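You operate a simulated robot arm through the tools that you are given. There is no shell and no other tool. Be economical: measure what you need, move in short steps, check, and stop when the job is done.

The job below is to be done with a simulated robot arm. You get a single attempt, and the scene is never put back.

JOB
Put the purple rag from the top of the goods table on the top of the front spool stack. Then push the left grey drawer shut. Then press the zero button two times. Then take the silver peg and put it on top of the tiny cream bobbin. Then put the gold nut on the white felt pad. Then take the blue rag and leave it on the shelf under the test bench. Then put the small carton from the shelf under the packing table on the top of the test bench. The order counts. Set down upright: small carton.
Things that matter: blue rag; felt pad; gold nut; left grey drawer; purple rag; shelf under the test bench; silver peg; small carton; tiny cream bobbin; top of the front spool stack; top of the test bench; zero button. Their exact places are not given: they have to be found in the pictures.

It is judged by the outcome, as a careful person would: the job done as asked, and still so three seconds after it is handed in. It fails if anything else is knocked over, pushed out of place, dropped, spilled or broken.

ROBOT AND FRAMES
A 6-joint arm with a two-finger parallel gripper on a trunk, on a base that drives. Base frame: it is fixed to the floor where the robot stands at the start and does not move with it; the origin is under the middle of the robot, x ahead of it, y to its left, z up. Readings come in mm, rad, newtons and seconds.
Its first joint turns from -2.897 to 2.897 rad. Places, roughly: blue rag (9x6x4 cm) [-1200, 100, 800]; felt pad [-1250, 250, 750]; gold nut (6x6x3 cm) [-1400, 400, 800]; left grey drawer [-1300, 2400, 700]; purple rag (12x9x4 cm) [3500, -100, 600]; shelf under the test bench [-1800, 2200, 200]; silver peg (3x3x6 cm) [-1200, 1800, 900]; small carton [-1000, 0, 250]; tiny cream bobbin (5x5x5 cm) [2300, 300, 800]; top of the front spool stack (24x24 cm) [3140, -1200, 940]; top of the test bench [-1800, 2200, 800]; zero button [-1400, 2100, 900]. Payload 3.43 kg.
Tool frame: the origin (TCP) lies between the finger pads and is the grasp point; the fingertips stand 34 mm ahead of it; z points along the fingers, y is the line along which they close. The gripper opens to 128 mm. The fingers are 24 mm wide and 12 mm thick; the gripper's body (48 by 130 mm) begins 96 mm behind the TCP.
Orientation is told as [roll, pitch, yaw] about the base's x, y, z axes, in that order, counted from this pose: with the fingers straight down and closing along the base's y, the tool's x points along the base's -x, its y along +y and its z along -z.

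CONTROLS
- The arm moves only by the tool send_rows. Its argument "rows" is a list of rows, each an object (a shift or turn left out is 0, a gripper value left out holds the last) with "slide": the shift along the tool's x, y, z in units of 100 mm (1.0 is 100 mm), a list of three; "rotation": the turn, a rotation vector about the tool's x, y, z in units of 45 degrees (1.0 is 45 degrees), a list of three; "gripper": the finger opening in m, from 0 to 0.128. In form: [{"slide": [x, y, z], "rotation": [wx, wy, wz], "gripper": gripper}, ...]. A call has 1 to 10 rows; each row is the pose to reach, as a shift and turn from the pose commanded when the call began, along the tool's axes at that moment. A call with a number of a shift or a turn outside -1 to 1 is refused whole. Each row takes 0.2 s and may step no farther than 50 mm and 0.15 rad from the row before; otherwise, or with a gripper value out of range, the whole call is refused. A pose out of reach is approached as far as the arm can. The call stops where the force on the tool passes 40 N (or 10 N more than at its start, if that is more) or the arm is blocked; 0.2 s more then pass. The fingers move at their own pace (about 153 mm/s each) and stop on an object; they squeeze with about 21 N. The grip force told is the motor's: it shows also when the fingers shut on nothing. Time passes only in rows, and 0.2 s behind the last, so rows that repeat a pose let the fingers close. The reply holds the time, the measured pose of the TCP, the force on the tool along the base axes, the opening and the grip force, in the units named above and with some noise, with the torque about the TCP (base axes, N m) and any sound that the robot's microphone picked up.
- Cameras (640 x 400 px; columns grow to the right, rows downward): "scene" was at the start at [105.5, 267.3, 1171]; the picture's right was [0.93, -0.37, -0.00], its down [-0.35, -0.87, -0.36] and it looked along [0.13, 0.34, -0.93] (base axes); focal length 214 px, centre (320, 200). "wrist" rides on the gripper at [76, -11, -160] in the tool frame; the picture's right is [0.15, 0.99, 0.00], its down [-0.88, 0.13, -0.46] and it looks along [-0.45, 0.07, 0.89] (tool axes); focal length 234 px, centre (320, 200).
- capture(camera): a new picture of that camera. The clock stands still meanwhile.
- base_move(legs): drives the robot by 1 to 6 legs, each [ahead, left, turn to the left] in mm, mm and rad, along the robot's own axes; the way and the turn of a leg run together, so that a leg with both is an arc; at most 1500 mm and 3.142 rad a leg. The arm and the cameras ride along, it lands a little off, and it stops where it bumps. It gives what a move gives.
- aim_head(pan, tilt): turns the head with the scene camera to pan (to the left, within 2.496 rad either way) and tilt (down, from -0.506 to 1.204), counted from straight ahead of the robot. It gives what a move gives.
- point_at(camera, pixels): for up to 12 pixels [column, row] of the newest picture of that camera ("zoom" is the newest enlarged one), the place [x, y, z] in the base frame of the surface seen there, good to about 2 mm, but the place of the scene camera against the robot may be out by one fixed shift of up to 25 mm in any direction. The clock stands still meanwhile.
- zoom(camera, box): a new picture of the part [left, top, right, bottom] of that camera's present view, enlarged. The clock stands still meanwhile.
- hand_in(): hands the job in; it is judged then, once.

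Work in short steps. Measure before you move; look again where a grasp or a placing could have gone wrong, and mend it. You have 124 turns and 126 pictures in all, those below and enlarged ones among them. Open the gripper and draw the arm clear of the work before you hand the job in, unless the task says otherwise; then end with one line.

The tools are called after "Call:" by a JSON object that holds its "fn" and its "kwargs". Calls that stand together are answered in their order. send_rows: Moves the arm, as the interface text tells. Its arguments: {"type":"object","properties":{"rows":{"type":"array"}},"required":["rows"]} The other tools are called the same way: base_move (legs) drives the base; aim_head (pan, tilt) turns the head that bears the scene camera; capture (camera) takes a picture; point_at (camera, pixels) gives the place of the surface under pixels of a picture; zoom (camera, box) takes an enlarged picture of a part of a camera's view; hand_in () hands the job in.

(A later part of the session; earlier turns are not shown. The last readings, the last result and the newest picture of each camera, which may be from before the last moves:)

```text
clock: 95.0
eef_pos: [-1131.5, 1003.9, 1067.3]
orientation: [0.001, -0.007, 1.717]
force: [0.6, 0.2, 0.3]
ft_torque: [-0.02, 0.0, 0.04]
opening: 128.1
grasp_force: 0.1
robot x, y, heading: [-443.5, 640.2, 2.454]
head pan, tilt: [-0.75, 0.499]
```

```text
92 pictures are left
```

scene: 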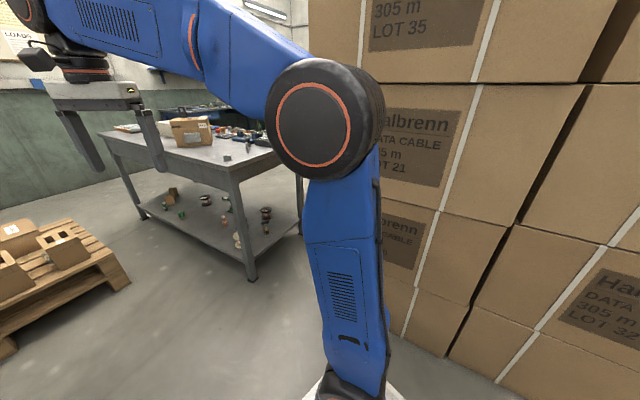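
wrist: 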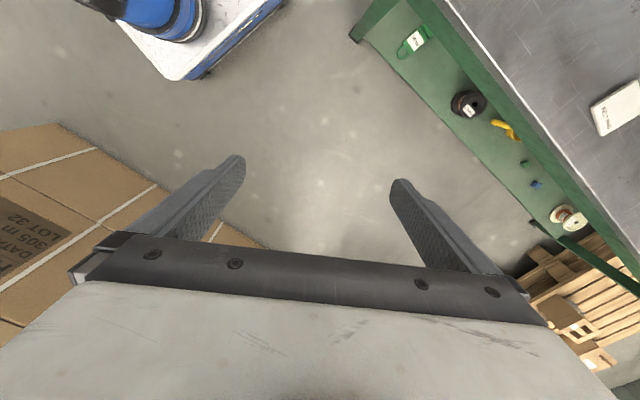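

I measure the pallet, bench legs and items on the bench in this view.

Call:
{"fn": "aim_head", "kwargs": {"pan": -0.25, "tilt": 0.45}}

Call:
{"fn": "capture", "kwargs": {"camera": "scene"}}

Call:
{"fn": "point_at", "kwargs": {"camera": "scene", "pixels": [[297, 242], [285, 225], [232, 260], [318, 195], [386, 280], [450, 258], [443, 325], [397, 165], [375, 135], [330, 210], [200, 190], [460, 158]]}}

Call:
{"fn": "zoom", "kwargs": {"camera": "scene", "box": [290, 100, 490, 225]}}

```text
clock: 95.9
eef_pos: [-1131.2, 1004.8, 1067.7]
orientation: [0.001, -0.008, 1.717]
force: [-1.1, 0.4, -0.3]
ft_torque: [0.04, 0.01, 0.03]
opening: 128.0
grasp_force: 0.1
robot x, y, heading: [-443.5, 643.8, 2.451]
head pan, tilt: [-0.25, 0.45]
```

```text
91 pictures are left
```

scene: 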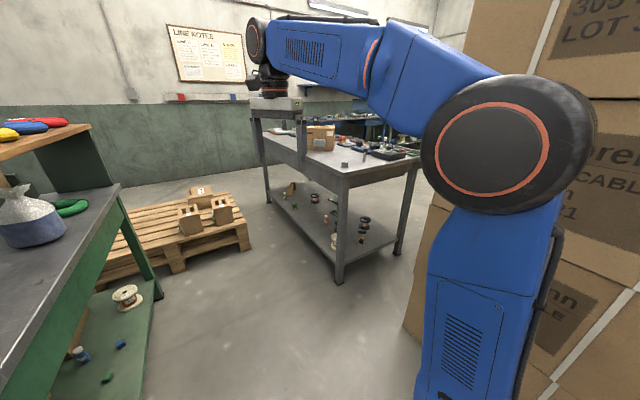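

```text
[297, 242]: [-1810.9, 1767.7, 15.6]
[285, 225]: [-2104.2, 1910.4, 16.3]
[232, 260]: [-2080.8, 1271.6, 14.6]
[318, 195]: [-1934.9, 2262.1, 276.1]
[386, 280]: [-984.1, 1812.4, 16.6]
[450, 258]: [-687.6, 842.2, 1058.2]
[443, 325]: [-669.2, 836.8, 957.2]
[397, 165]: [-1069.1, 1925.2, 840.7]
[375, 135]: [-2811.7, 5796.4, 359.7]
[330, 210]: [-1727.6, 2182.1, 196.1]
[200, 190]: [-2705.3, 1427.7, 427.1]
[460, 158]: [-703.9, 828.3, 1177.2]
```

```text
3.20 times, centred on (390, 162) of scene
```

zoom: 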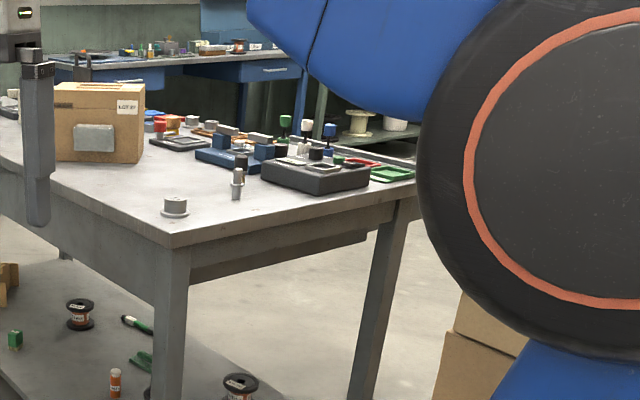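

I measure the peg (237,182), panel, and the panel-like shape under the apron in this zoom.

Call:
{"fn": "point_at", "kwargs": {"camera": "zoom", "pixels": [[237, 185], [175, 207], [315, 178], [285, 122], [306, 128], [329, 130], [210, 272], [350, 242], [300, 225], [390, 170], [370, 330], [165, 300]]}}

Call:
{"fn": "aim_head", "kwargs": {"pan": -2.49, "tilt": 0.5}}

Call:
{"fn": "capture", "kwargs": {"camera": "scene"}}

Call:
{"fn": "point_at", "kwargs": {"camera": "scene", "pixels": [[320, 200], [200, 200], [440, 200], [320, 150], [250, 160], [400, 160], [150, 250], [500, 250], [320, 300], [100, 180]]}}

```text
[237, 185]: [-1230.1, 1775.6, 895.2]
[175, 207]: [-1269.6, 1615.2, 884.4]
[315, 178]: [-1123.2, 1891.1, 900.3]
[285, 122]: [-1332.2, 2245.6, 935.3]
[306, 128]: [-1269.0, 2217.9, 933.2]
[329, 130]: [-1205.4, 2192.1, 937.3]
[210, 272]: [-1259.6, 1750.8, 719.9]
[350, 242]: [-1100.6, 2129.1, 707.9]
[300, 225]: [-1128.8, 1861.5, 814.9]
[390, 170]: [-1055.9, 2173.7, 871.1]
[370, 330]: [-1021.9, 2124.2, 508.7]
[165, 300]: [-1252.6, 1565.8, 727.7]
```

```text
clock: 98.0
eef_pos: [-1131.2, 1003.8, 1066.2]
orientation: [-0.001, -0.007, 1.717]
force: [0.6, 0.0, 0.1]
ft_torque: [-0.01, -0.03, 0.0]
opening: 127.9
grasp_force: 0.1
robot x, y, heading: [-442.2, 637.4, 2.455]
head pan, tilt: [-2.491, 0.499]
```

```text
89 pictures are left
```

scene: 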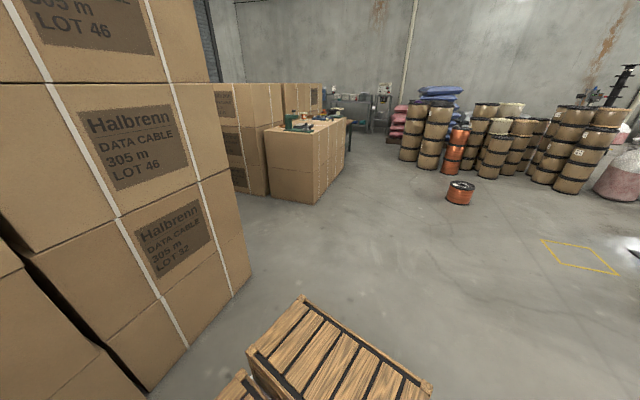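

```text
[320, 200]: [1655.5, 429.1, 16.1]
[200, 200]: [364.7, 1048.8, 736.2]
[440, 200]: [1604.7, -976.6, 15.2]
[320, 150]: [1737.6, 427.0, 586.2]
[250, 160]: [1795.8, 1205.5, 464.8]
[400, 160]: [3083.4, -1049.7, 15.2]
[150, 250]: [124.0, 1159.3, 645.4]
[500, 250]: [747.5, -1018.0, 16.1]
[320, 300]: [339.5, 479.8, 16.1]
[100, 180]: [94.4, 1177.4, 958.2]
```

The drawers face the far (+y) side. A 1 m gap between tall boxes and low boxes leads there; I back out, turn to face heading -1.99 in open floor, and reverse toward the gap.

Call:
{"fn": "base_move", "kwargs": {"legs": [[-1041, 103, 0], [0, 0, 1.84], [0, 384, 0], [-600, 0, 0]]}}

Call:
{"fn": "aim_head", "kwargs": {"pan": -2.49, "tilt": 0.45}}

Call:
{"fn": "capture", "kwargs": {"camera": "scene"}}

Call:
{"fn": "aim_head", "kwargs": {"pan": 2.49, "tilt": 0.45}}

Call:
{"fn": "capture", "kwargs": {"camera": "scene"}}

```text
clock: 112.9
eef_pos: [736.1, -449.7, 1067.4]
orientation: [-0.001, -0.008, -2.69]
force: [-0.2, -0.2, 1.2]
ft_torque: [-0.01, -0.02, 0.0]
opening: 128.0
grasp_force: 0.0
robot x, y, heading: [874.2, 315.3, -1.958]
head pan, tilt: [-2.491, 0.499]
```

```text
clock: 113.5
eef_pos: [735.7, -449.2, 1066.8]
orientation: [0.002, -0.007, -2.692]
force: [0.4, 0.2, 0.2]
ft_torque: [0.04, -0.01, 0.01]
opening: 128.1
grasp_force: 0.0
robot x, y, heading: [876.4, 317.9, -1.957]
head pan, tilt: [-2.491, 0.45]
```

```text
88 pictures are left
```

scene: 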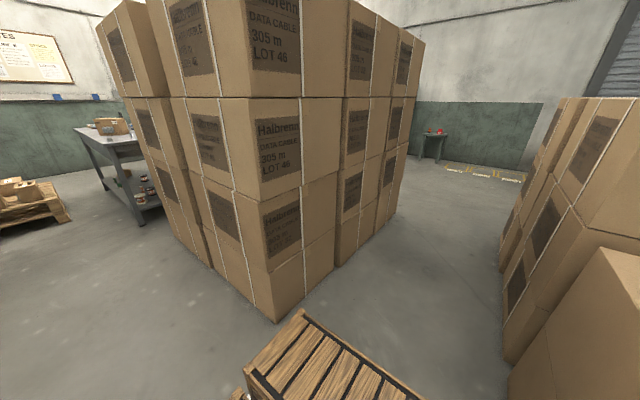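

```text
clock: 117.4
eef_pos: [736.8, -449.9, 1066.8]
orientation: [-0.001, -0.007, -2.691]
force: [-0.3, 0.3, -0.4]
ft_torque: [0.0, 0.02, 0.0]
opening: 128.1
grasp_force: 0.1
robot x, y, heading: [878.1, 313.1, -1.957]
head pan, tilt: [2.491, 0.45]
```

```text
87 pictures are left
```

scene: 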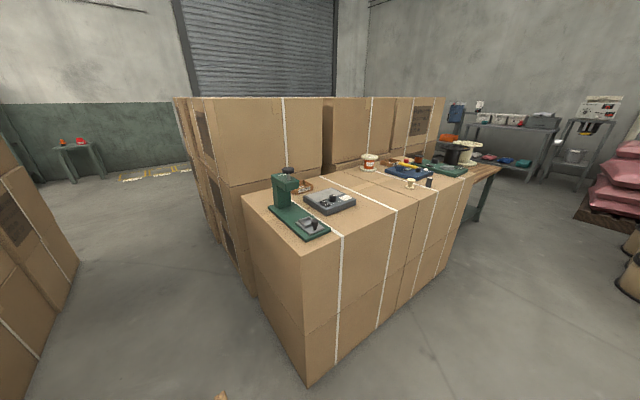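

Gap is open. I measure its walls with one more view.

Call:
{"fn": "aim_head", "kwargs": {"pan": -2.49, "tilt": 0.45}}

Call:
{"fn": "capture", "kwargs": {"camera": "scene"}}

Call:
{"fn": "point_at", "kwargs": {"camera": "scene", "pixels": [[275, 320], [392, 215], [340, 265], [500, 268], [510, 360], [425, 158], [445, 165], [520, 180], [425, 60], [340, 130], [560, 330], [400, 190]]}}

```text
clock: 121.4
eef_pos: [734.7, -449.9, 1066.5]
orientation: [0.0, -0.007, -2.693]
force: [-0.6, -0.3, 0.4]
ft_torque: [0.03, 0.0, 0.05]
opening: 127.8
grasp_force: 0.2
robot x, y, heading: [874.7, 318.3, -1.959]
head pan, tilt: [-2.491, 0.45]
```

```text
86 pictures are left
```

scene: 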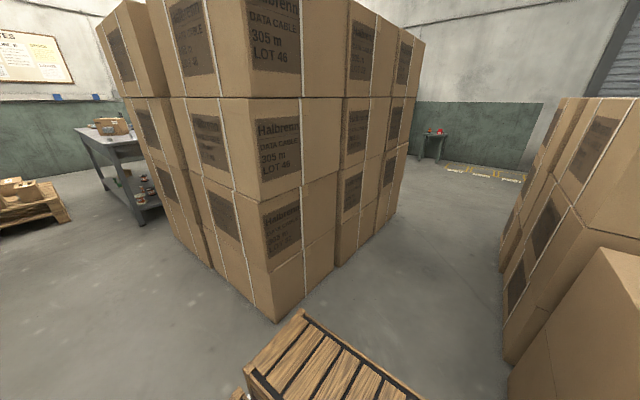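

```text
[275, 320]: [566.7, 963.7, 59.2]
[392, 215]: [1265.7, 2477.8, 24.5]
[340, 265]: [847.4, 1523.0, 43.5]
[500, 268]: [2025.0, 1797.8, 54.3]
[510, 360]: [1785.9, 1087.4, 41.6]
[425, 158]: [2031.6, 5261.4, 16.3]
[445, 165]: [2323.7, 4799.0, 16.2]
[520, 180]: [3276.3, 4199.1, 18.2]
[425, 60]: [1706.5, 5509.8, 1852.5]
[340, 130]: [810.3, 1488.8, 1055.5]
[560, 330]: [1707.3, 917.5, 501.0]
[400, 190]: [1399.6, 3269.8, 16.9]
```

Gap centre is at w≈600 in box axes (v direction (0.419,0.908)); I align and reverse through the gap in two stages.

Call:
{"fn": "base_move", "kwargs": {"legs": [[0, -60, -0.044], [-1300, 0, 0]]}}

```text
clock: 128.4
eef_pos: [1184.2, 760.2, 1067.2]
orientation: [0.0, -0.008, -2.74]
force: [0.1, -0.2, -0.1]
ft_torque: [0.0, 0.0, 0.05]
opening: 128.2
grasp_force: 0.1
robot x, y, heading: [1363.1, 1524.4, -2.006]
head pan, tilt: [-2.491, 0.45]
```

Centred in the gap. I continue reversing past the boxes' back (v≈2780) to v≈3700 and look left along the back.

Call:
{"fn": "base_move", "kwargs": {"legs": [[-1450, 0, 0], [-300, 0, 0]]}}

Call:
{"fn": "aim_head", "kwargs": {"pan": -1.3, "tilt": 0.35}}

Call:
{"fn": "capture", "kwargs": {"camera": "scene"}}

Call:
{"fn": "point_at", "kwargs": {"camera": "scene", "pixels": [[320, 200], [200, 250], [320, 250], [440, 250], [250, 200], [400, 200], [500, 200], [150, 200], [320, 300]]}}

```text
clock: 137.3
eef_pos: [1928.1, 2354.4, 1067.9]
orientation: [-0.001, -0.007, -2.767]
force: [0.5, 1.2, -0.9]
ft_torque: [-0.02, 0.02, 0.03]
opening: 127.9
grasp_force: 0.1
robot x, y, heading: [2126.2, 3107.5, -2.037]
head pan, tilt: [-2.491, 0.45]
```

```text
clock: 138.7
eef_pos: [1928.7, 2353.5, 1068.1]
orientation: [0.001, -0.006, -2.768]
force: [0.2, 0.4, -0.5]
ft_torque: [-0.02, -0.01, -0.02]
opening: 128.0
grasp_force: 0.0
robot x, y, heading: [2125.1, 3108.1, -2.034]
head pan, tilt: [-1.3, 0.351]
```

```text
85 pictures are left
```

scene: 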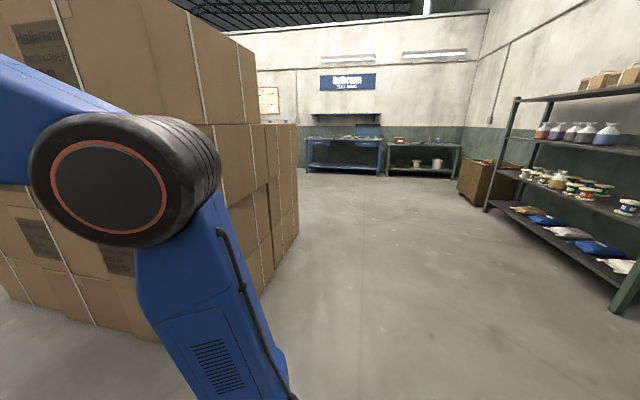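

```text
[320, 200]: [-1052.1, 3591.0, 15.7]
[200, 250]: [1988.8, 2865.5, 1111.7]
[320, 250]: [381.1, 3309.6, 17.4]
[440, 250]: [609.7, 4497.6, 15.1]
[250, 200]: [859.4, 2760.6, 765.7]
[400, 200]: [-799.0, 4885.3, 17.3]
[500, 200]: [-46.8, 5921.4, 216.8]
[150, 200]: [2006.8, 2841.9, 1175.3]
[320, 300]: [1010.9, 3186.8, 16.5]
```

Wide free floor behind the boxes. I back up 340 mm more for arm clearance, then drive sideways to behind the test bench.

Call:
{"fn": "base_move", "kwargs": {"legs": [[-340, 0, 0.04], [0, -1350, 0], [0, -1250, 0]]}}

Call:
{"fn": "aim_head", "kwargs": {"pan": 0.0, "tilt": 0.45}}

Call:
{"fn": "capture", "kwargs": {"camera": "scene"}}

Call:
{"fn": "aim_head", "kwargs": {"pan": -0.6, "tilt": 0.45}}

Call:
{"fn": "capture", "kwargs": {"camera": "scene"}}

```text
clock: 153.3
eef_pos: [-270.8, 3716.5, 1067.3]
orientation: [0.0, -0.007, -2.72]
force: [1.3, -0.2, 0.9]
ft_torque: [-0.02, 0.01, -0.01]
opening: 128.0
grasp_force: 0.2
robot x, y, heading: [-110.6, 4480.5, -1.995]
head pan, tilt: [-1.3, 0.351]
```

```text
clock: 154.7
eef_pos: [-271.2, 3718.0, 1067.4]
orientation: [-0.001, -0.007, -2.723]
force: [-0.1, -0.3, 0.4]
ft_torque: [0.0, 0.01, 0.01]
opening: 128.1
grasp_force: 0.0
robot x, y, heading: [-104.8, 4478.8, -1.98]
head pan, tilt: [0.0, 0.45]
```

```text
84 pictures are left
```

scene: 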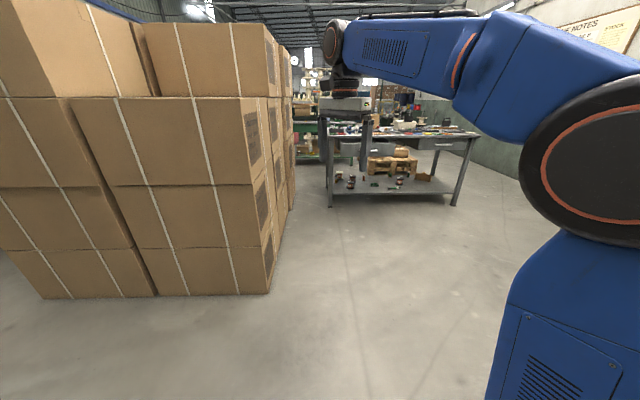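

```text
clock: 155.7
eef_pos: [-270.1, 3718.3, 1067.4]
orientation: [-0.001, -0.007, -2.721]
force: [0.2, 0.0, 0.4]
ft_torque: [0.01, 0.02, -0.02]
opening: 128.1
grasp_force: 0.0
robot x, y, heading: [-108.5, 4483.2, -1.985]
head pan, tilt: [-0.6, 0.45]
```

```text
83 pictures are left
```

scene: 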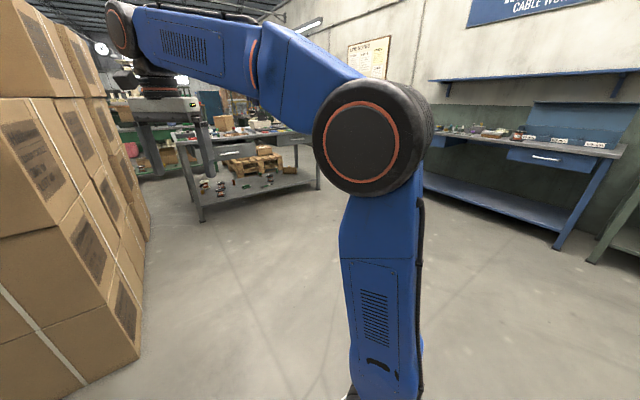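

The bench's drawer side is now visible (left drawer pull at (230,152)). I measure bench, drawer and box edge.

Call:
{"fn": "zoom", "kwargs": {"camera": "scene", "box": [150, 95, 350, 220]}}

Call:
{"fn": "point_at", "kwargs": {"camera": "zoom", "pixels": [[260, 180], [260, 170], [100, 135], [520, 110], [170, 395], [540, 290], [440, 160], [225, 190], [330, 165]]}}

Call:
{"fn": "point_at", "kwargs": {"camera": "scene", "pixels": [[137, 350], [147, 240], [100, 380], [202, 218], [318, 188], [555, 245], [450, 195]]}}

```text
3.20 times, centred on (250, 158) of scene
```

zoom: 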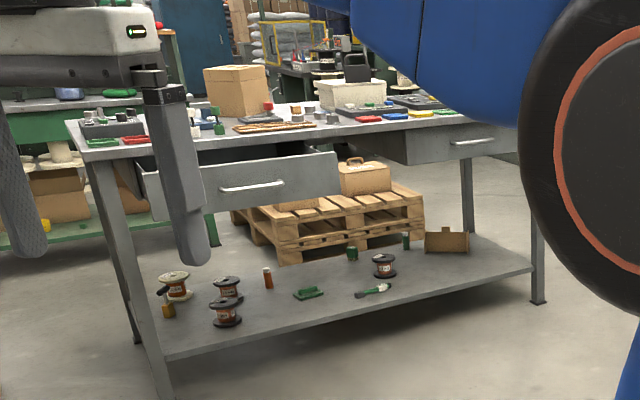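

```text
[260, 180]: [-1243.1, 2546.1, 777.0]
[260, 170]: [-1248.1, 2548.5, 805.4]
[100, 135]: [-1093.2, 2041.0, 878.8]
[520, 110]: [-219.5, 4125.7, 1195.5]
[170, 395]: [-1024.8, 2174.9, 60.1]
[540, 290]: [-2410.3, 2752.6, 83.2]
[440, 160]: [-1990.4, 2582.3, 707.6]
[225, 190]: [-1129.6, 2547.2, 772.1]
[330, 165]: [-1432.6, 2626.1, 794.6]
```

```text
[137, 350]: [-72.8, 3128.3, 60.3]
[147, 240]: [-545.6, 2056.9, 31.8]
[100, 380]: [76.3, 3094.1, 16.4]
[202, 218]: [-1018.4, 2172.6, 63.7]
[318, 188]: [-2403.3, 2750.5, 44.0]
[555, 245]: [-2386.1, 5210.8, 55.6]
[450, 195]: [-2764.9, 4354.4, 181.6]
```

Drawer front is at about (-1247,2548), ~255 mm open, pushing direction (-0.385,-0.923). I straighten the tool yaw, close the fingers and lower to TCP z≈760 here in free space.

Call:
{"fn": "send_rows", "kwargs": {"rows": [{"rotation": [0, 0, -0.19], "gripper": 0.0}, {"slide": [0, 0, 0.2], "rotation": [0, 0, -0.38]}, {"slide": [0, 0, 0.4], "rotation": [0, 0, -0.57]}, {"slide": [0, 0, 0.7], "rotation": [0, 0, -0.76]}, {"slide": [0, 0, 1.0], "rotation": [0, 0, -0.94]}]}}

Call:
{"fn": "send_rows", "kwargs": {"rows": [{"slide": [0, 0, 0.5]}, {"slide": [0, 0, 1.0]}]}}

Call:
{"fn": "send_rows", "kwargs": {"rows": [{"slide": [0, 0, 0.5]}, {"slide": [0, 0, 1.0]}]}}

Call:
{"fn": "base_move", "kwargs": {"legs": [[0, 0, 0.02], [1200, 0, 0]]}}

```text
clock: 156.9
eef_pos: [-272.4, 3717.0, 968.1]
orientation: [-0.006, -0.006, -1.979]
force: [-0.2, 0.3, -0.2]
ft_torque: [-0.02, -0.04, 0.04]
opening: 0.0
grasp_force: 21.0
robot x, y, heading: [-113.1, 4478.9, -1.988]
head pan, tilt: [-0.6, 0.45]
```

```text
clock: 157.5
eef_pos: [-273.2, 3718.2, 864.3]
orientation: [-0.006, -0.004, -1.979]
force: [0.2, 1.8, 0.1]
ft_torque: [-0.06, 0.0, 0.03]
opening: 0.0
grasp_force: 21.3
robot x, y, heading: [-110.0, 4480.6, -1.982]
head pan, tilt: [-0.6, 0.45]
```

```text
clock: 158.1
eef_pos: [-273.8, 3719.6, 769.1]
orientation: [-0.005, -0.007, -1.983]
force: [0.2, 0.9, -1.0]
ft_torque: [-0.03, -0.02, 0.0]
opening: 0.0
grasp_force: 21.0
robot x, y, heading: [-105.5, 4480.5, -1.987]
head pan, tilt: [-0.6, 0.45]
```

```text
clock: 164.7
eef_pos: [-777.2, 2593.1, 768.4]
orientation: [-0.006, -0.006, -1.997]
force: [0.1, 0.2, 1.0]
ft_torque: [-0.03, 0.0, 0.0]
opening: 0.1
grasp_force: 21.0
robot x, y, heading: [-599.8, 3351.8, -1.995]
head pan, tilt: [-0.6, 0.45]
```

I shift sideways so the tool faces the middle of the drawer, ~80 mm before it, then look.

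Call:
{"fn": "base_move", "kwargs": {"legs": [[0, 0, 0.029], [120, -437, 0]]}}

Call:
{"fn": "capture", "kwargs": {"camera": "wrist"}}

Call:
{"fn": "aim_head", "kwargs": {"pan": 0.2, "tilt": 0.55}}

Call:
{"fn": "capture", "kwargs": {"camera": "scene"}}

```text
clock: 167.8
eef_pos: [-1199.4, 2647.9, 768.5]
orientation: [-0.003, -0.006, -1.973]
force: [-1.3, -0.3, 0.1]
ft_torque: [0.0, -0.01, 0.0]
opening: 0.3
grasp_force: 21.1
robot x, y, heading: [-1040.0, 3411.8, -1.972]
head pan, tilt: [-0.6, 0.45]
```

```text
81 pictures are left
```

wrist: 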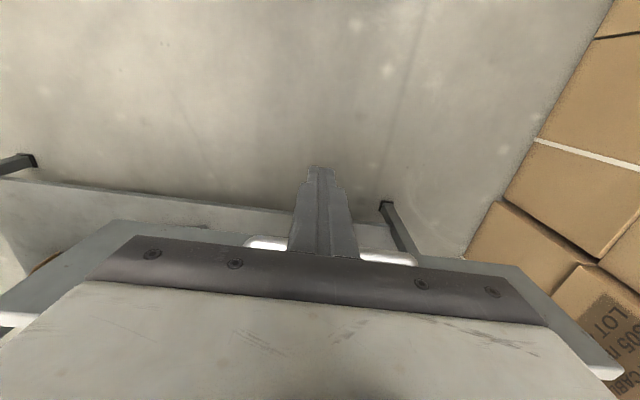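

```text
clock: 168.9
eef_pos: [-1200.5, 2646.3, 768.6]
orientation: [-0.006, -0.005, -1.972]
force: [-0.5, 1.0, -0.1]
ft_torque: [0.01, 0.01, 0.0]
opening: 0.1
grasp_force: 21.6
robot x, y, heading: [-1044.6, 3408.9, -1.974]
head pan, tilt: [0.201, 0.55]
```

```text
80 pictures are left
```

scene: 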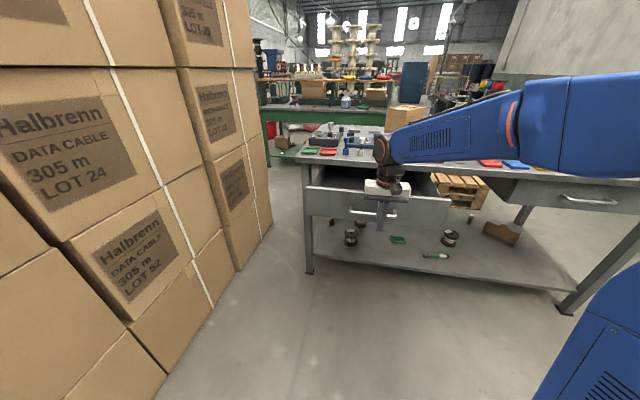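

The fingers are in line with the drawer's handle (245–415, row 245). I measure the drawer top/handle with the wrist camera.

Call:
{"fn": "point_at", "kwargs": {"camera": "wrist", "pixels": [[262, 243], [395, 257], [120, 225], [200, 232], [440, 260], [500, 268], [10, 322], [605, 370], [150, 210], [100, 190]]}}

Call:
{"fn": "point_at", "kwargs": {"camera": "scene", "pixels": [[320, 200], [440, 215], [395, 212], [590, 200], [320, 178], [545, 173], [312, 152], [600, 172], [360, 185]]}}

```text
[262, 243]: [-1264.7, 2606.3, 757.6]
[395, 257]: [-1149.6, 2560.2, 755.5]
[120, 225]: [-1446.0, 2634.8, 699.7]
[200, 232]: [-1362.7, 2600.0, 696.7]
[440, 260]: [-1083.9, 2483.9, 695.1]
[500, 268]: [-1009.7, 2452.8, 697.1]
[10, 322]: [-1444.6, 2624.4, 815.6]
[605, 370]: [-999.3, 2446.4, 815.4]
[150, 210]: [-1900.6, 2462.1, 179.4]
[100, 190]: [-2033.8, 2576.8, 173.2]
```

```text
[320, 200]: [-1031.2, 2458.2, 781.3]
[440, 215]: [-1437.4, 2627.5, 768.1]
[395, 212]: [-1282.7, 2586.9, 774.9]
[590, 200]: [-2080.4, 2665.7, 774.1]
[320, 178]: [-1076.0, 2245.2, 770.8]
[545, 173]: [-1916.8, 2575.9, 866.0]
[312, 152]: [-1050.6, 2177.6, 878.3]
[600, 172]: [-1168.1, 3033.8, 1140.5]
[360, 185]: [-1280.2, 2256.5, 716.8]
```

Drawer must travel ≈223 mm; contact after ~50 mm. I align heading by +0.022 and drive ahead 250 mm, finishing with the arm by feel.

Call:
{"fn": "base_move", "kwargs": {"legs": [[0, 0, 0.022], [150, 0, 0]]}}

Call:
{"fn": "base_move", "kwargs": {"legs": [[90, 0, 0]]}}

Call:
{"fn": "capture", "kwargs": {"camera": "scene"}}

```text
clock: 170.6
eef_pos: [-1241.7, 2502.0, 768.4]
orientation: [-0.004, -0.004, -1.952]
force: [0.6, -0.5, -0.5]
ft_torque: [0.02, -0.01, 0.01]
opening: 0.1
grasp_force: 20.8
robot x, y, heading: [-1097.6, 3271.1, -1.951]
head pan, tilt: [0.201, 0.55]
```

```text
clock: 171.7
eef_pos: [-1275.5, 2418.1, 768.3]
orientation: [-0.005, -0.005, -1.95]
force: [0.6, -0.5, 0.6]
ft_torque: [0.0, 0.03, 0.0]
opening: 0.2
grasp_force: 21.6
robot x, y, heading: [-1130.5, 3185.9, -1.954]
head pan, tilt: [0.201, 0.55]
```

```text
79 pictures are left
```

scene: 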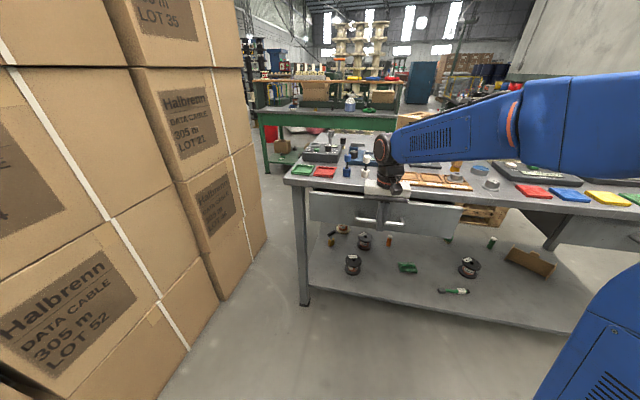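

About 33 mm remain; I push on by arm in 10 mm steps until it resists.

Call:
{"fn": "send_rows", "kwargs": {"rows": [{"slide": [-0.1, 0, 0]}, {"slide": [-0.2, 0, 0]}, {"slide": [-0.27, 0, 0]}, {"slide": [-0.32, 0, 0]}, {"slide": [-0.37, 0, 0]}, {"slide": [-0.42, 0, 0]}, {"slide": [-0.47, 0, 0]}, {"slide": [-0.52, 0, 0]}]}}

Call:
{"fn": "capture", "kwargs": {"camera": "scene"}}

```text
clock: 173.5
eef_pos: [-1293.0, 2370.2, 769.1]
orientation: [-0.005, -0.005, -1.95]
force: [-0.8, 0.8, -0.5]
ft_torque: [0.01, 0.0, 0.01]
opening: 0.3
grasp_force: 20.7
robot x, y, heading: [-1132.7, 3181.4, -1.949]
head pan, tilt: [0.201, 0.55]
```

```text
78 pictures are left
```

scene: 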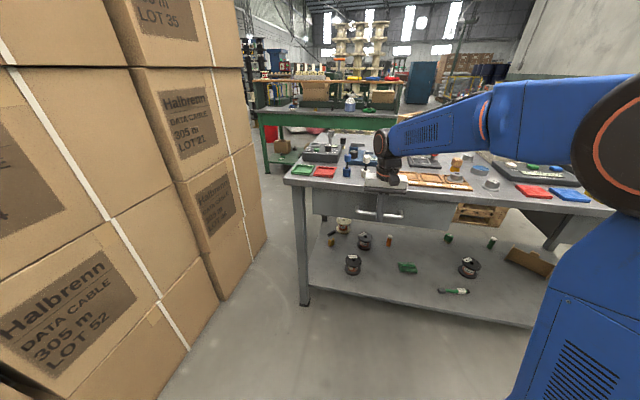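

No resistance yet; I zoom in to judge whether the drawer is flush.

Call:
{"fn": "zoom", "kwargs": {"camera": "scene", "box": [280, 130, 480, 255]}}

Call:
{"fn": "point_at", "kwargs": {"camera": "zoom", "pixels": [[140, 220], [140, 255], [140, 185], [450, 250], [450, 275], [450, 210], [300, 275], [250, 205], [400, 195], [60, 150], [420, 240]]}}

Call:
{"fn": "capture", "kwargs": {"camera": "wrist"}}

```text
3.20 times, centred on (380, 192) of scene
```

zoom: 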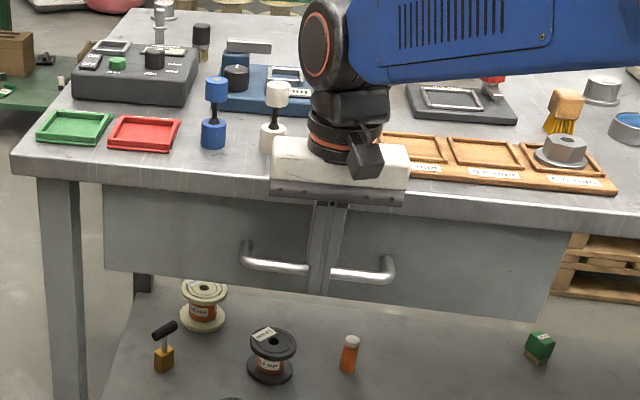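

```text
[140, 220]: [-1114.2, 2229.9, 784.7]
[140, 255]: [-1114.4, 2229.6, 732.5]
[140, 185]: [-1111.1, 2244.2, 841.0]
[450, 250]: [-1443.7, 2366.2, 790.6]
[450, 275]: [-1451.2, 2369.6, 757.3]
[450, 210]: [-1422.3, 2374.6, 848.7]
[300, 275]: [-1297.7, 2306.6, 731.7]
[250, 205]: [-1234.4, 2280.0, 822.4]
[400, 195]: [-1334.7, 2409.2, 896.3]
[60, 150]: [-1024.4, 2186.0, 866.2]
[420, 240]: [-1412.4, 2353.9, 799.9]
```

```text
76 pictures are left
```

wrist: 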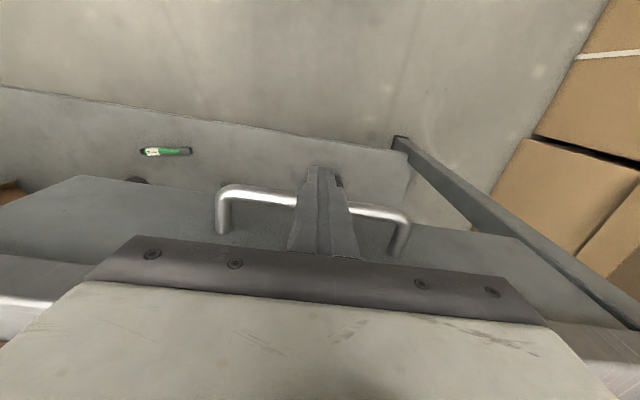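

Panel (n≈1658) is within ~5 mm of the right, closed drawer (≈1653). I push a few millimetres more to feel the stop.

Call:
{"fn": "send_rows", "kwargs": {"rows": [{"slide": [-0.03, 0, 0]}, {"slide": [-0.06, 0, 0]}, {"slide": [-0.09, 0, 0]}, {"slide": [-0.12, 0, 0]}, {"slide": [-0.15, 0, 0]}, {"slide": [-0.18, 0, 0]}, {"slide": [-0.21, 0, 0]}, {"slide": [-0.24, 0, 0]}]}}

Call:
{"fn": "zoom", "kwargs": {"camera": "scene", "box": [280, 130, 480, 255]}}

Call:
{"fn": "point_at", "kwargs": {"camera": "zoom", "pixels": [[140, 220], [140, 255], [140, 185], [450, 250], [450, 275], [450, 210]]}}

```text
clock: 174.8
eef_pos: [-1298.8, 2358.6, 768.8]
orientation: [-0.008, 0.002, -1.95]
force: [3.6, 10.1, 3.8]
ft_torque: [0.15, -0.03, -0.02]
opening: 0.0
grasp_force: 21.1
robot x, y, heading: [-1132.6, 3184.8, -1.956]
head pan, tilt: [0.201, 0.55]
stopped in row 6: the force on the tool passed its limit at 46 N (the readings are from after the stop); the commanded pose is now the measured one
```

```text
3.20 times, centred on (380, 192) of scene
```

zoom: 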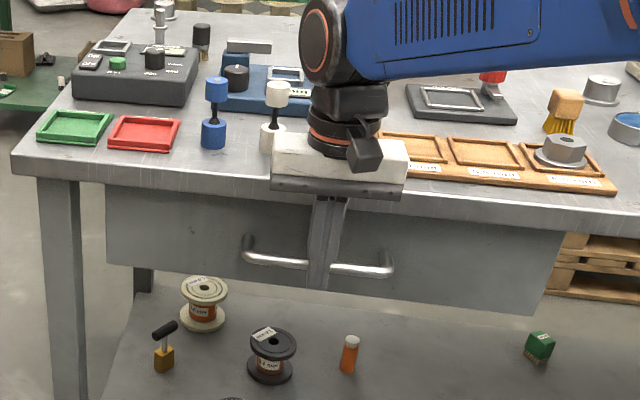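

```text
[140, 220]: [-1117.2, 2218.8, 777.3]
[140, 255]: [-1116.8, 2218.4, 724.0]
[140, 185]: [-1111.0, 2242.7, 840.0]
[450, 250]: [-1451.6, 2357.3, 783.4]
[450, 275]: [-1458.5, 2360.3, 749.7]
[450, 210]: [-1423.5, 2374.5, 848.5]
```

The drawer hit its stop (46 N) and is shut. I back the tool off, raise it and examine the devices for the zero button.

Call:
{"fn": "send_rows", "kwargs": {"rows": [{"slide": [0.3, 0, 0]}, {"slide": [0.7, 0, 0]}, {"slide": [0.8, 0, -0.4]}, {"slide": [0.8, 0, -0.8]}]}}

Call:
{"fn": "send_rows", "kwargs": {"rows": [{"slide": [0.0, 0, -0.5]}, {"slide": [0, 0, -1.0]}]}}

Call:
{"fn": "send_rows", "kwargs": {"rows": [{"slide": [0.0, 0, -0.5]}, {"slide": [0, 0, -1.0]}]}}

Call:
{"fn": "zoom", "kwargs": {"camera": "scene", "box": [270, 110, 480, 241]}}

Call:
{"fn": "capture", "kwargs": {"camera": "wrist"}}

```text
clock: 175.8
eef_pos: [-1265.7, 2431.4, 846.6]
orientation: [-0.008, 0.002, -1.949]
force: [0.4, -1.3, -0.5]
ft_torque: [0.01, 0.03, 0.0]
opening: 0.1
grasp_force: 21.0
robot x, y, heading: [-1133.9, 3184.4, -1.953]
head pan, tilt: [0.201, 0.55]
```

```text
clock: 176.4
eef_pos: [-1267.4, 2431.0, 949.7]
orientation: [-0.006, 0.001, -1.951]
force: [-0.6, -0.5, 1.0]
ft_torque: [0.02, -0.01, 0.0]
opening: 0.2
grasp_force: 21.0
robot x, y, heading: [-1129.8, 3184.3, -1.954]
head pan, tilt: [0.201, 0.55]
```

```text
clock: 177.0
eef_pos: [-1265.8, 2431.9, 1047.9]
orientation: [-0.006, 0.003, -1.949]
force: [-0.5, 0.1, -0.5]
ft_torque: [0.0, 0.0, -0.01]
opening: 0.0
grasp_force: 20.5
robot x, y, heading: [-1129.8, 3186.5, -1.954]
head pan, tilt: [0.201, 0.55]
```

```text
3.05 times, centred on (375, 176) of scene
```

zoom: 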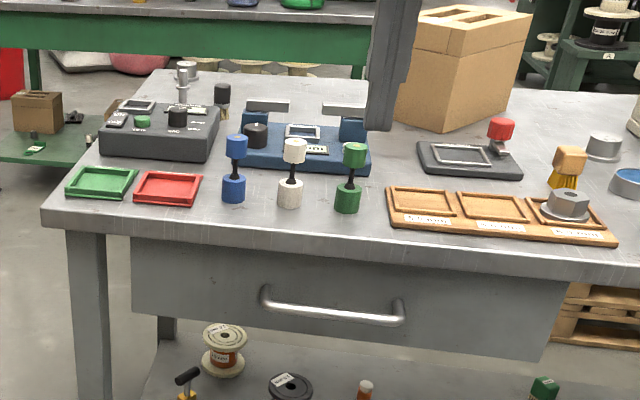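

```text
73 pictures are left
```

wrist: 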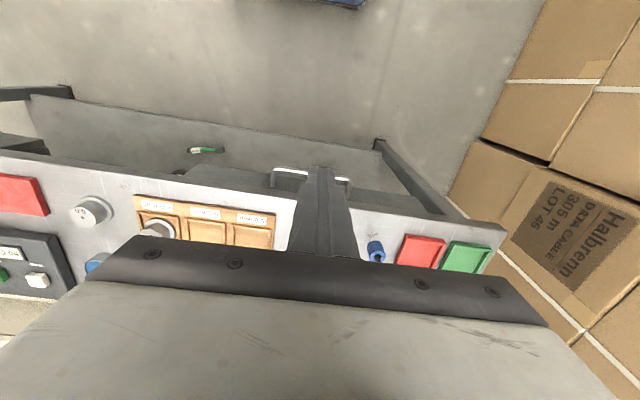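

I zoom on the devices to read the labels.

Call:
{"fn": "zoom", "kwargs": {"camera": "scene", "box": [295, 130, 395, 192]}}

Call:
{"fn": "point_at", "kwargs": {"camera": "zoom", "pixels": [[110, 110], [200, 90], [285, 140], [240, 60], [95, 60]]}}

Call:
{"fn": "aim_head", "kwargs": {"pan": -0.1, "tilt": 0.55}}

Call:
{"fn": "zoom", "kwargs": {"camera": "scene", "box": [380, 120, 640, 282]}}

```text
6.40 times, centred on (345, 161) of scene
```

zoom: 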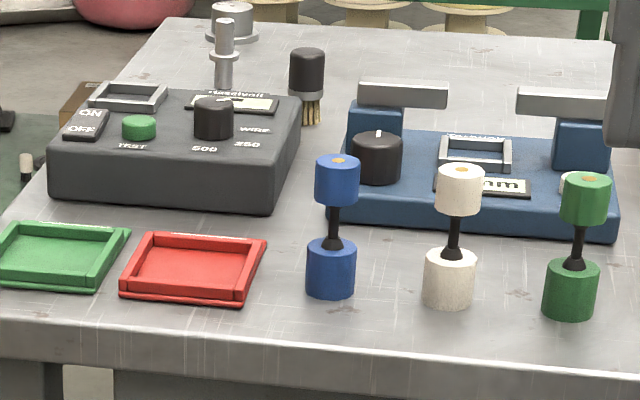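

```text
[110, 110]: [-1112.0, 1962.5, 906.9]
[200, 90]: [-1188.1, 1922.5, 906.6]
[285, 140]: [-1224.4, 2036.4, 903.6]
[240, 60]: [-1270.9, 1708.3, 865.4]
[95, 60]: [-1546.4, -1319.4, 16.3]
```

```text
clock: 177.8
eef_pos: [-1265.2, 2430.8, 1046.9]
orientation: [-0.009, 0.002, -1.95]
force: [-0.4, 0.7, 0.6]
ft_torque: [0.03, 0.0, 0.0]
opening: 0.2
grasp_force: 20.6
robot x, y, heading: [-1133.0, 3179.8, -1.954]
head pan, tilt: [-0.099, 0.55]
```

```text
2.46 times, centred on (510, 201) of scene
```

zoom: 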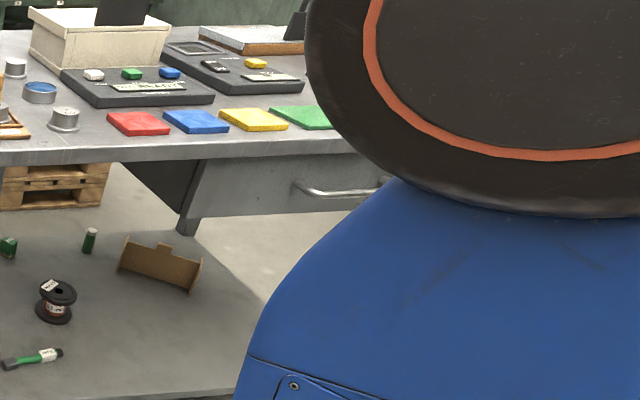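

The left box is "TEST"; the blue "mm" gauge has a pale button at its right end, a likely zero button. I drive ahead 370 mm with the raised tool to look from above.

Call:
{"fn": "base_move", "kwargs": {"legs": [[370, 0, 0]]}}

Call:
{"fn": "capture", "kwargs": {"camera": "wrist"}}

Call:
{"fn": "aim_head", "kwargs": {"pan": 0.1, "tilt": 0.85}}

Call:
{"fn": "capture", "kwargs": {"camera": "scene"}}

```text
clock: 180.2
eef_pos: [-1399.1, 2083.3, 1046.8]
orientation: [-0.007, 0.003, -1.944]
force: [0.6, -1.2, 0.0]
ft_torque: [-0.01, -0.03, 0.03]
opening: 0.3
grasp_force: 20.9
robot x, y, heading: [-1269.9, 2838.1, -1.949]
head pan, tilt: [-0.099, 0.55]
```

```text
70 pictures are left
```

wrist: 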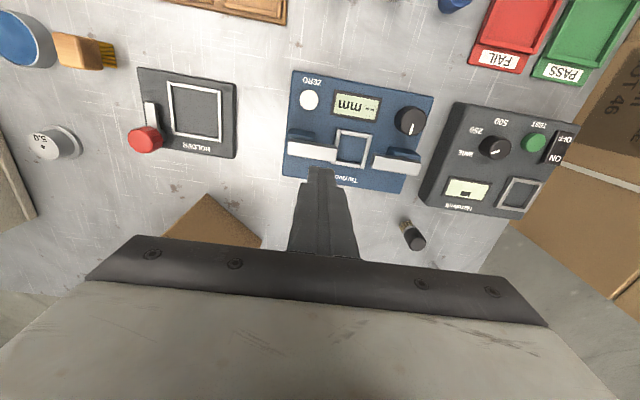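

```text
clock: 181.0
eef_pos: [-1400.0, 2082.7, 1047.9]
orientation: [-0.008, 0.002, -1.945]
force: [-0.8, 0.4, 0.3]
ft_torque: [0.03, -0.05, 0.03]
opening: 0.0
grasp_force: 20.7
robot x, y, heading: [-1268.8, 2836.3, -1.95]
head pan, tilt: [0.099, 0.85]
```

```text
69 pictures are left
```

scene: 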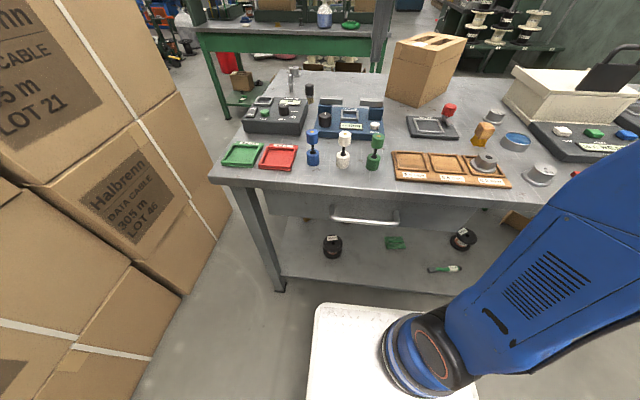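

"ZERO" is printed by the white button at wrist pixel (308,98). I measure it.

Call:
{"fn": "point_at", "kwargs": {"camera": "wrist", "pixels": [[308, 98], [304, 98], [312, 100], [300, 115], [355, 108], [410, 120], [305, 140], [412, 235], [450, 8]]}}

Call:
{"fn": "point_at", "kwargs": {"camera": "scene", "pixels": [[330, 306], [460, 308], [318, 320], [280, 288], [400, 285], [291, 80], [375, 140], [345, 135]]}}

```text
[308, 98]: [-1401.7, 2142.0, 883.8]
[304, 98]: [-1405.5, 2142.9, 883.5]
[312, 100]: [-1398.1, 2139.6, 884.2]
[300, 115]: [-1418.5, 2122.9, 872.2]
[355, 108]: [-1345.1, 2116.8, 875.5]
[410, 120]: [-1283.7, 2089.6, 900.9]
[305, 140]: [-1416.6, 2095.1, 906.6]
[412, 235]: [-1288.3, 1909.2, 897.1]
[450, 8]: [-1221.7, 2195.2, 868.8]
```

```text
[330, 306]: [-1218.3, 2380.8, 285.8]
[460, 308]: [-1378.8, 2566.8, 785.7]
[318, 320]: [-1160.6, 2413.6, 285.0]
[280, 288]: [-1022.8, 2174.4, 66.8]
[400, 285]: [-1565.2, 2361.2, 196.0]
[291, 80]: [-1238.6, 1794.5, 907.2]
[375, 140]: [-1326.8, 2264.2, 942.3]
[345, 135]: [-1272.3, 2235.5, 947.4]
```

Button top at (-1402,2141,884). I move over it (53/-23 mm) and descend to tip ~8 mm above it.

Call:
{"fn": "send_rows", "kwargs": {"rows": [{"slide": [0.3, -0.15, 0]}, {"slide": [0.533, -0.23, 0.1]}, {"slide": [0.533, -0.23, 0.5]}, {"slide": [0.533, -0.23, 0.9]}, {"slide": [0.533, -0.23, 0.98]}]}}

Call:
{"fn": "send_rows", "kwargs": {"rows": [{"slide": [0, 0, 0.15]}, {"slide": [0, 0, 0.23]}]}}

Call:
{"fn": "capture", "kwargs": {"camera": "wrist"}}

```text
clock: 182.2
eef_pos: [-1400.6, 2142.0, 949.5]
orientation: [-0.008, -0.001, -1.945]
force: [0.1, -0.2, 0.4]
ft_torque: [-0.02, 0.0, -0.02]
opening: 0.0
grasp_force: 20.7
robot x, y, heading: [-1271.2, 2836.1, -1.944]
head pan, tilt: [0.099, 0.85]
```

```text
clock: 182.8
eef_pos: [-1402.7, 2141.2, 925.9]
orientation: [-0.007, 0.001, -1.946]
force: [0.7, -0.6, 0.0]
ft_torque: [-0.01, 0.02, 0.0]
opening: 0.3
grasp_force: 21.5
robot x, y, heading: [-1272.9, 2836.8, -1.946]
head pan, tilt: [0.099, 0.85]
```

```text
68 pictures are left
```

wrist: 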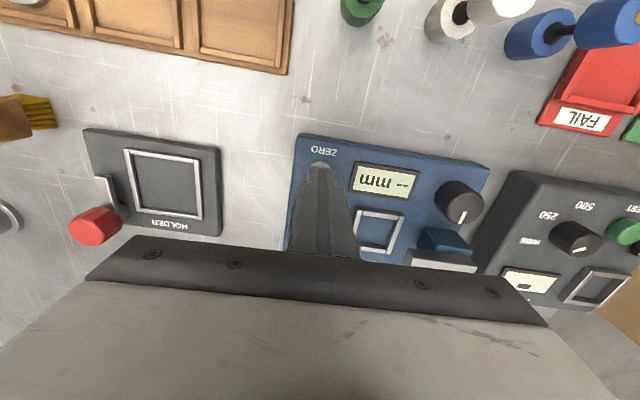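

The tip hides the button. I press down in small steps to feel the travel.

Call:
{"fn": "send_rows", "kwargs": {"rows": [{"slide": [0, 0, 0.04]}, {"slide": [0, 0, 0.07]}, {"slide": [0, 0, 0.09]}, {"slide": [0, 0, 0.1]}, {"slide": [0, 0, 0.11]}]}}

```text
clock: 184.0
eef_pos: [-1401.9, 2142.4, 915.7]
orientation: [-0.006, 0.001, -1.943]
force: [0.4, -1.4, 2.0]
ft_torque: [-0.01, -0.01, 0.03]
opening: 0.0
grasp_force: 20.5
robot x, y, heading: [-1269.8, 2839.9, -1.947]
head pan, tilt: [0.099, 0.85]
heard: click
```

One click heard. I rise, then press a second time the same way.

Call:
{"fn": "send_rows", "kwargs": {"rows": [{"slide": [0, 0, -0.06]}, {"slide": [0, 0, -0.12]}, {"slide": [0, 0, -0.12]}]}}

Call:
{"fn": "capture", "kwargs": {"camera": "wrist"}}

Call:
{"fn": "send_rows", "kwargs": {"rows": [{"slide": [0, 0, 0.04]}, {"slide": [0, 0, 0.08]}, {"slide": [0, 0, 0.1]}, {"slide": [0, 0, 0.11]}, {"slide": [0, 0, 0.12]}]}}

```text
clock: 184.8
eef_pos: [-1401.8, 2141.7, 926.1]
orientation: [-0.007, 0.003, -1.945]
force: [-0.3, -0.3, -0.2]
ft_torque: [0.03, 0.01, -0.01]
opening: 0.0
grasp_force: 21.1
robot x, y, heading: [-1267.1, 2836.4, -1.946]
head pan, tilt: [0.099, 0.85]
```

```text
67 pictures are left
```

wrist: 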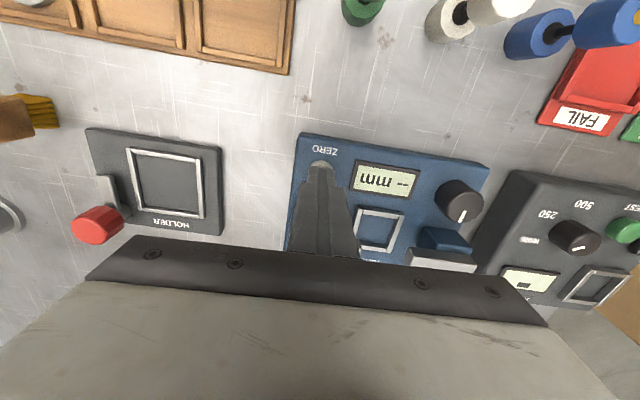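

```text
clock: 186.0
eef_pos: [-1403.5, 2141.0, 916.3]
orientation: [-0.006, 0.003, -1.945]
force: [-0.5, 0.2, 2.0]
ft_torque: [0.0, 0.05, 0.0]
opening: 0.3
grasp_force: 21.4
robot x, y, heading: [-1269.8, 2836.6, -1.948]
head pan, tilt: [0.099, 0.85]
```

No click this time (force only 2 N); I press slightly deeper.

Call:
{"fn": "send_rows", "kwargs": {"rows": [{"slide": [0, 0, 0.01]}, {"slide": [0, 0, 0.02]}]}}

```text
clock: 186.6
eef_pos: [-1402.9, 2141.2, 914.6]
orientation: [-0.008, 0.002, -1.944]
force: [2.0, -0.3, 2.3]
ft_torque: [0.03, -0.05, 0.0]
opening: 0.1
grasp_force: 20.8
robot x, y, heading: [-1269.4, 2834.6, -1.951]
head pan, tilt: [0.099, 0.85]
heard: click
```

Second click: two presses done. I rise 130 mm, shift the base left 300 / ahead 35, and look at the peg.

Call:
{"fn": "send_rows", "kwargs": {"rows": [{"slide": [0, 0, -0.5]}, {"slide": [0, 0, -1.0]}]}}

Call:
{"fn": "send_rows", "kwargs": {"rows": [{"slide": [0, 0, -0.4], "gripper": 0.08}]}}

Call:
{"fn": "base_move", "kwargs": {"legs": [[35, 300, 0]]}}

Call:
{"fn": "send_rows", "kwargs": {"rows": [{"slide": [-0.5, 0, 0]}, {"slide": [-1.0, 0, 0]}]}}

Call:
{"fn": "capture", "kwargs": {"camera": "wrist"}}

```text
clock: 187.2
eef_pos: [-1406.3, 2141.3, 1014.7]
orientation: [-0.009, 0.001, -1.943]
force: [-0.1, 0.3, 0.8]
ft_torque: [0.0, 0.01, -0.02]
opening: 0.0
grasp_force: 20.6
robot x, y, heading: [-1271.6, 2835.5, -1.948]
head pan, tilt: [0.099, 0.85]
```

```text
clock: 187.6
eef_pos: [-1405.4, 2141.1, 1054.4]
orientation: [-0.007, 0.003, -1.944]
force: [-0.7, -0.1, 0.0]
ft_torque: [0.0, -0.05, 0.02]
opening: 79.7
grasp_force: 0.0
robot x, y, heading: [-1272.3, 2836.5, -1.952]
head pan, tilt: [0.099, 0.85]
```

```text
clock: 189.6
eef_pos: [-1137.6, 1998.4, 1053.9]
orientation: [-0.006, 0.001, -1.942]
force: [-0.5, -0.3, 0.3]
ft_torque: [0.0, -0.04, 0.01]
opening: 80.2
grasp_force: 0.0
robot x, y, heading: [-1007.6, 2695.6, -1.947]
head pan, tilt: [0.099, 0.85]
```

```text
clock: 190.2
eef_pos: [-1174.6, 1905.0, 1055.7]
orientation: [-0.005, -0.001, -1.94]
force: [-0.6, 1.2, 2.0]
ft_torque: [-0.1, 0.01, 0.02]
opening: 80.0
grasp_force: 0.0
robot x, y, heading: [-1002.9, 2693.2, -1.948]
head pan, tilt: [0.099, 0.85]
```

```text
66 pictures are left
```

wrist: 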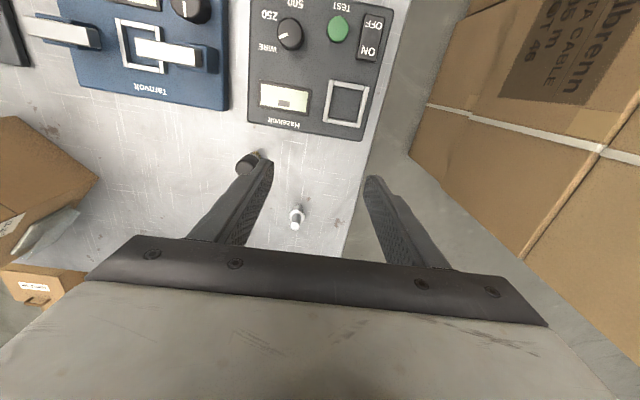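

The silver peg is at (296,218). I measure it and its neighbours.

Call:
{"fn": "point_at", "kwargs": {"camera": "wrist", "pixels": [[297, 211], [295, 224], [289, 220], [303, 220], [250, 162], [297, 228], [310, 210], [340, 260]]}}

Call:
{"fn": "zoom", "kwargs": {"camera": "wrist", "box": [230, 130, 380, 260]}}

```text
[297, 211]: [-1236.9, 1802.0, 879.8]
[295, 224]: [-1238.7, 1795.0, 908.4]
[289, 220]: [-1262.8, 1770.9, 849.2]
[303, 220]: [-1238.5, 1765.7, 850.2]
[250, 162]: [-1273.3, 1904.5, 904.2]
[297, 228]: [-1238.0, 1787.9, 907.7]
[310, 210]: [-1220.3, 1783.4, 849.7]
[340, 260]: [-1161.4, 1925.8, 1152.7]
```

```text
3.08 times, centred on (305, 195) of wrist
```

zoom: 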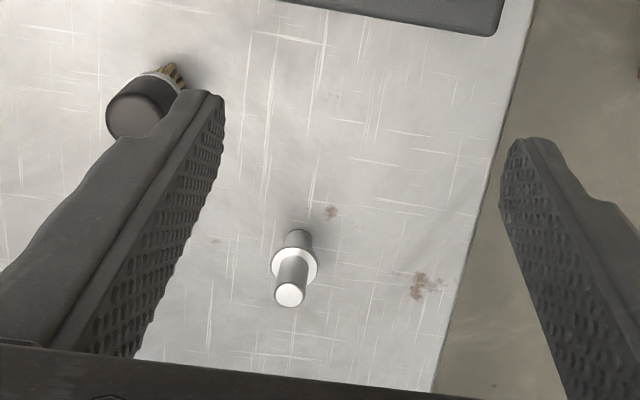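

I measure the collar's height on the enlarged picture, to grip the shaft above it.

Call:
{"fn": "point_at", "kwargs": {"camera": "zoom", "pixels": [[277, 262], [313, 262], [282, 250], [311, 252], [305, 272], [280, 274], [298, 235], [290, 296], [300, 248], [285, 296], [296, 296]]}}

```text
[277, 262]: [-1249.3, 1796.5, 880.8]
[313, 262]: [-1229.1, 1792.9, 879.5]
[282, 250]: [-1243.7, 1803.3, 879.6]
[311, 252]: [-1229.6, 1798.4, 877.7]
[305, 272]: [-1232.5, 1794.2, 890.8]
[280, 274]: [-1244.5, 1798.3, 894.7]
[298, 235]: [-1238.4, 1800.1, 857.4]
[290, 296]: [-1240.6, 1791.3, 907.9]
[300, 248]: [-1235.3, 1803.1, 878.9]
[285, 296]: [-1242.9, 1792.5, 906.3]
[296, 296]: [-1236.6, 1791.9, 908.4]
```

Collar top z≈880, shaft centre (-1239.5,1793), top 908. I move above (−128/−20 mm) and descend to TCP 918 to grip the upper shaft.

Call:
{"fn": "send_rows", "kwargs": {"rows": [{"slide": [-0.4, -0.1, 0], "gripper": 0.06}, {"slide": [-0.8, -0.2, 0]}]}}

Call:
{"fn": "send_rows", "kwargs": {"rows": [{"slide": [-0.48, 0, 0]}, {"slide": [-0.48, 0, 0.4]}, {"slide": [-0.48, 0, 0.8]}]}}

Call:
{"fn": "capture", "kwargs": {"camera": "wrist"}}

Call:
{"fn": "point_at", "kwargs": {"camera": "wrist", "pixels": [[320, 180], [315, 180], [325, 180], [320, 170], [320, 175]]}}

```text
clock: 190.8
eef_pos: [-1219.8, 1837.3, 1051.9]
orientation: [-0.007, -0.002, -1.941]
force: [0.1, 0.7, 1.0]
ft_torque: [-0.05, 0.05, -0.03]
opening: 60.2
grasp_force: 0.1
robot x, y, heading: [-1006.8, 2694.2, -1.946]
head pan, tilt: [0.099, 0.85]
```

```text
clock: 191.6
eef_pos: [-1239.8, 1795.5, 972.2]
orientation: [-0.006, -0.001, -1.943]
force: [-0.1, 0.7, -0.1]
ft_torque: [-0.03, 0.01, -0.03]
opening: 60.0
grasp_force: 0.0
robot x, y, heading: [-1004.5, 2693.4, -1.944]
head pan, tilt: [0.099, 0.85]
```

```text
64 pictures are left
```

wrist: 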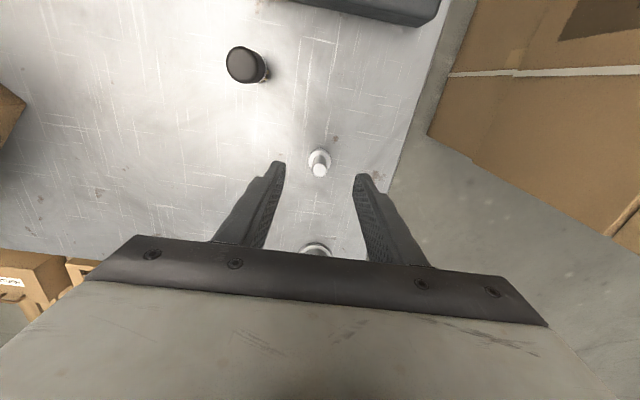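

```text
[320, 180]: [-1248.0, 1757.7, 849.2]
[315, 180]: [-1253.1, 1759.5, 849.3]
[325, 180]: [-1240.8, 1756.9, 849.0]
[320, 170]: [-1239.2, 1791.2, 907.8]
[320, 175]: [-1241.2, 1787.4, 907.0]
```

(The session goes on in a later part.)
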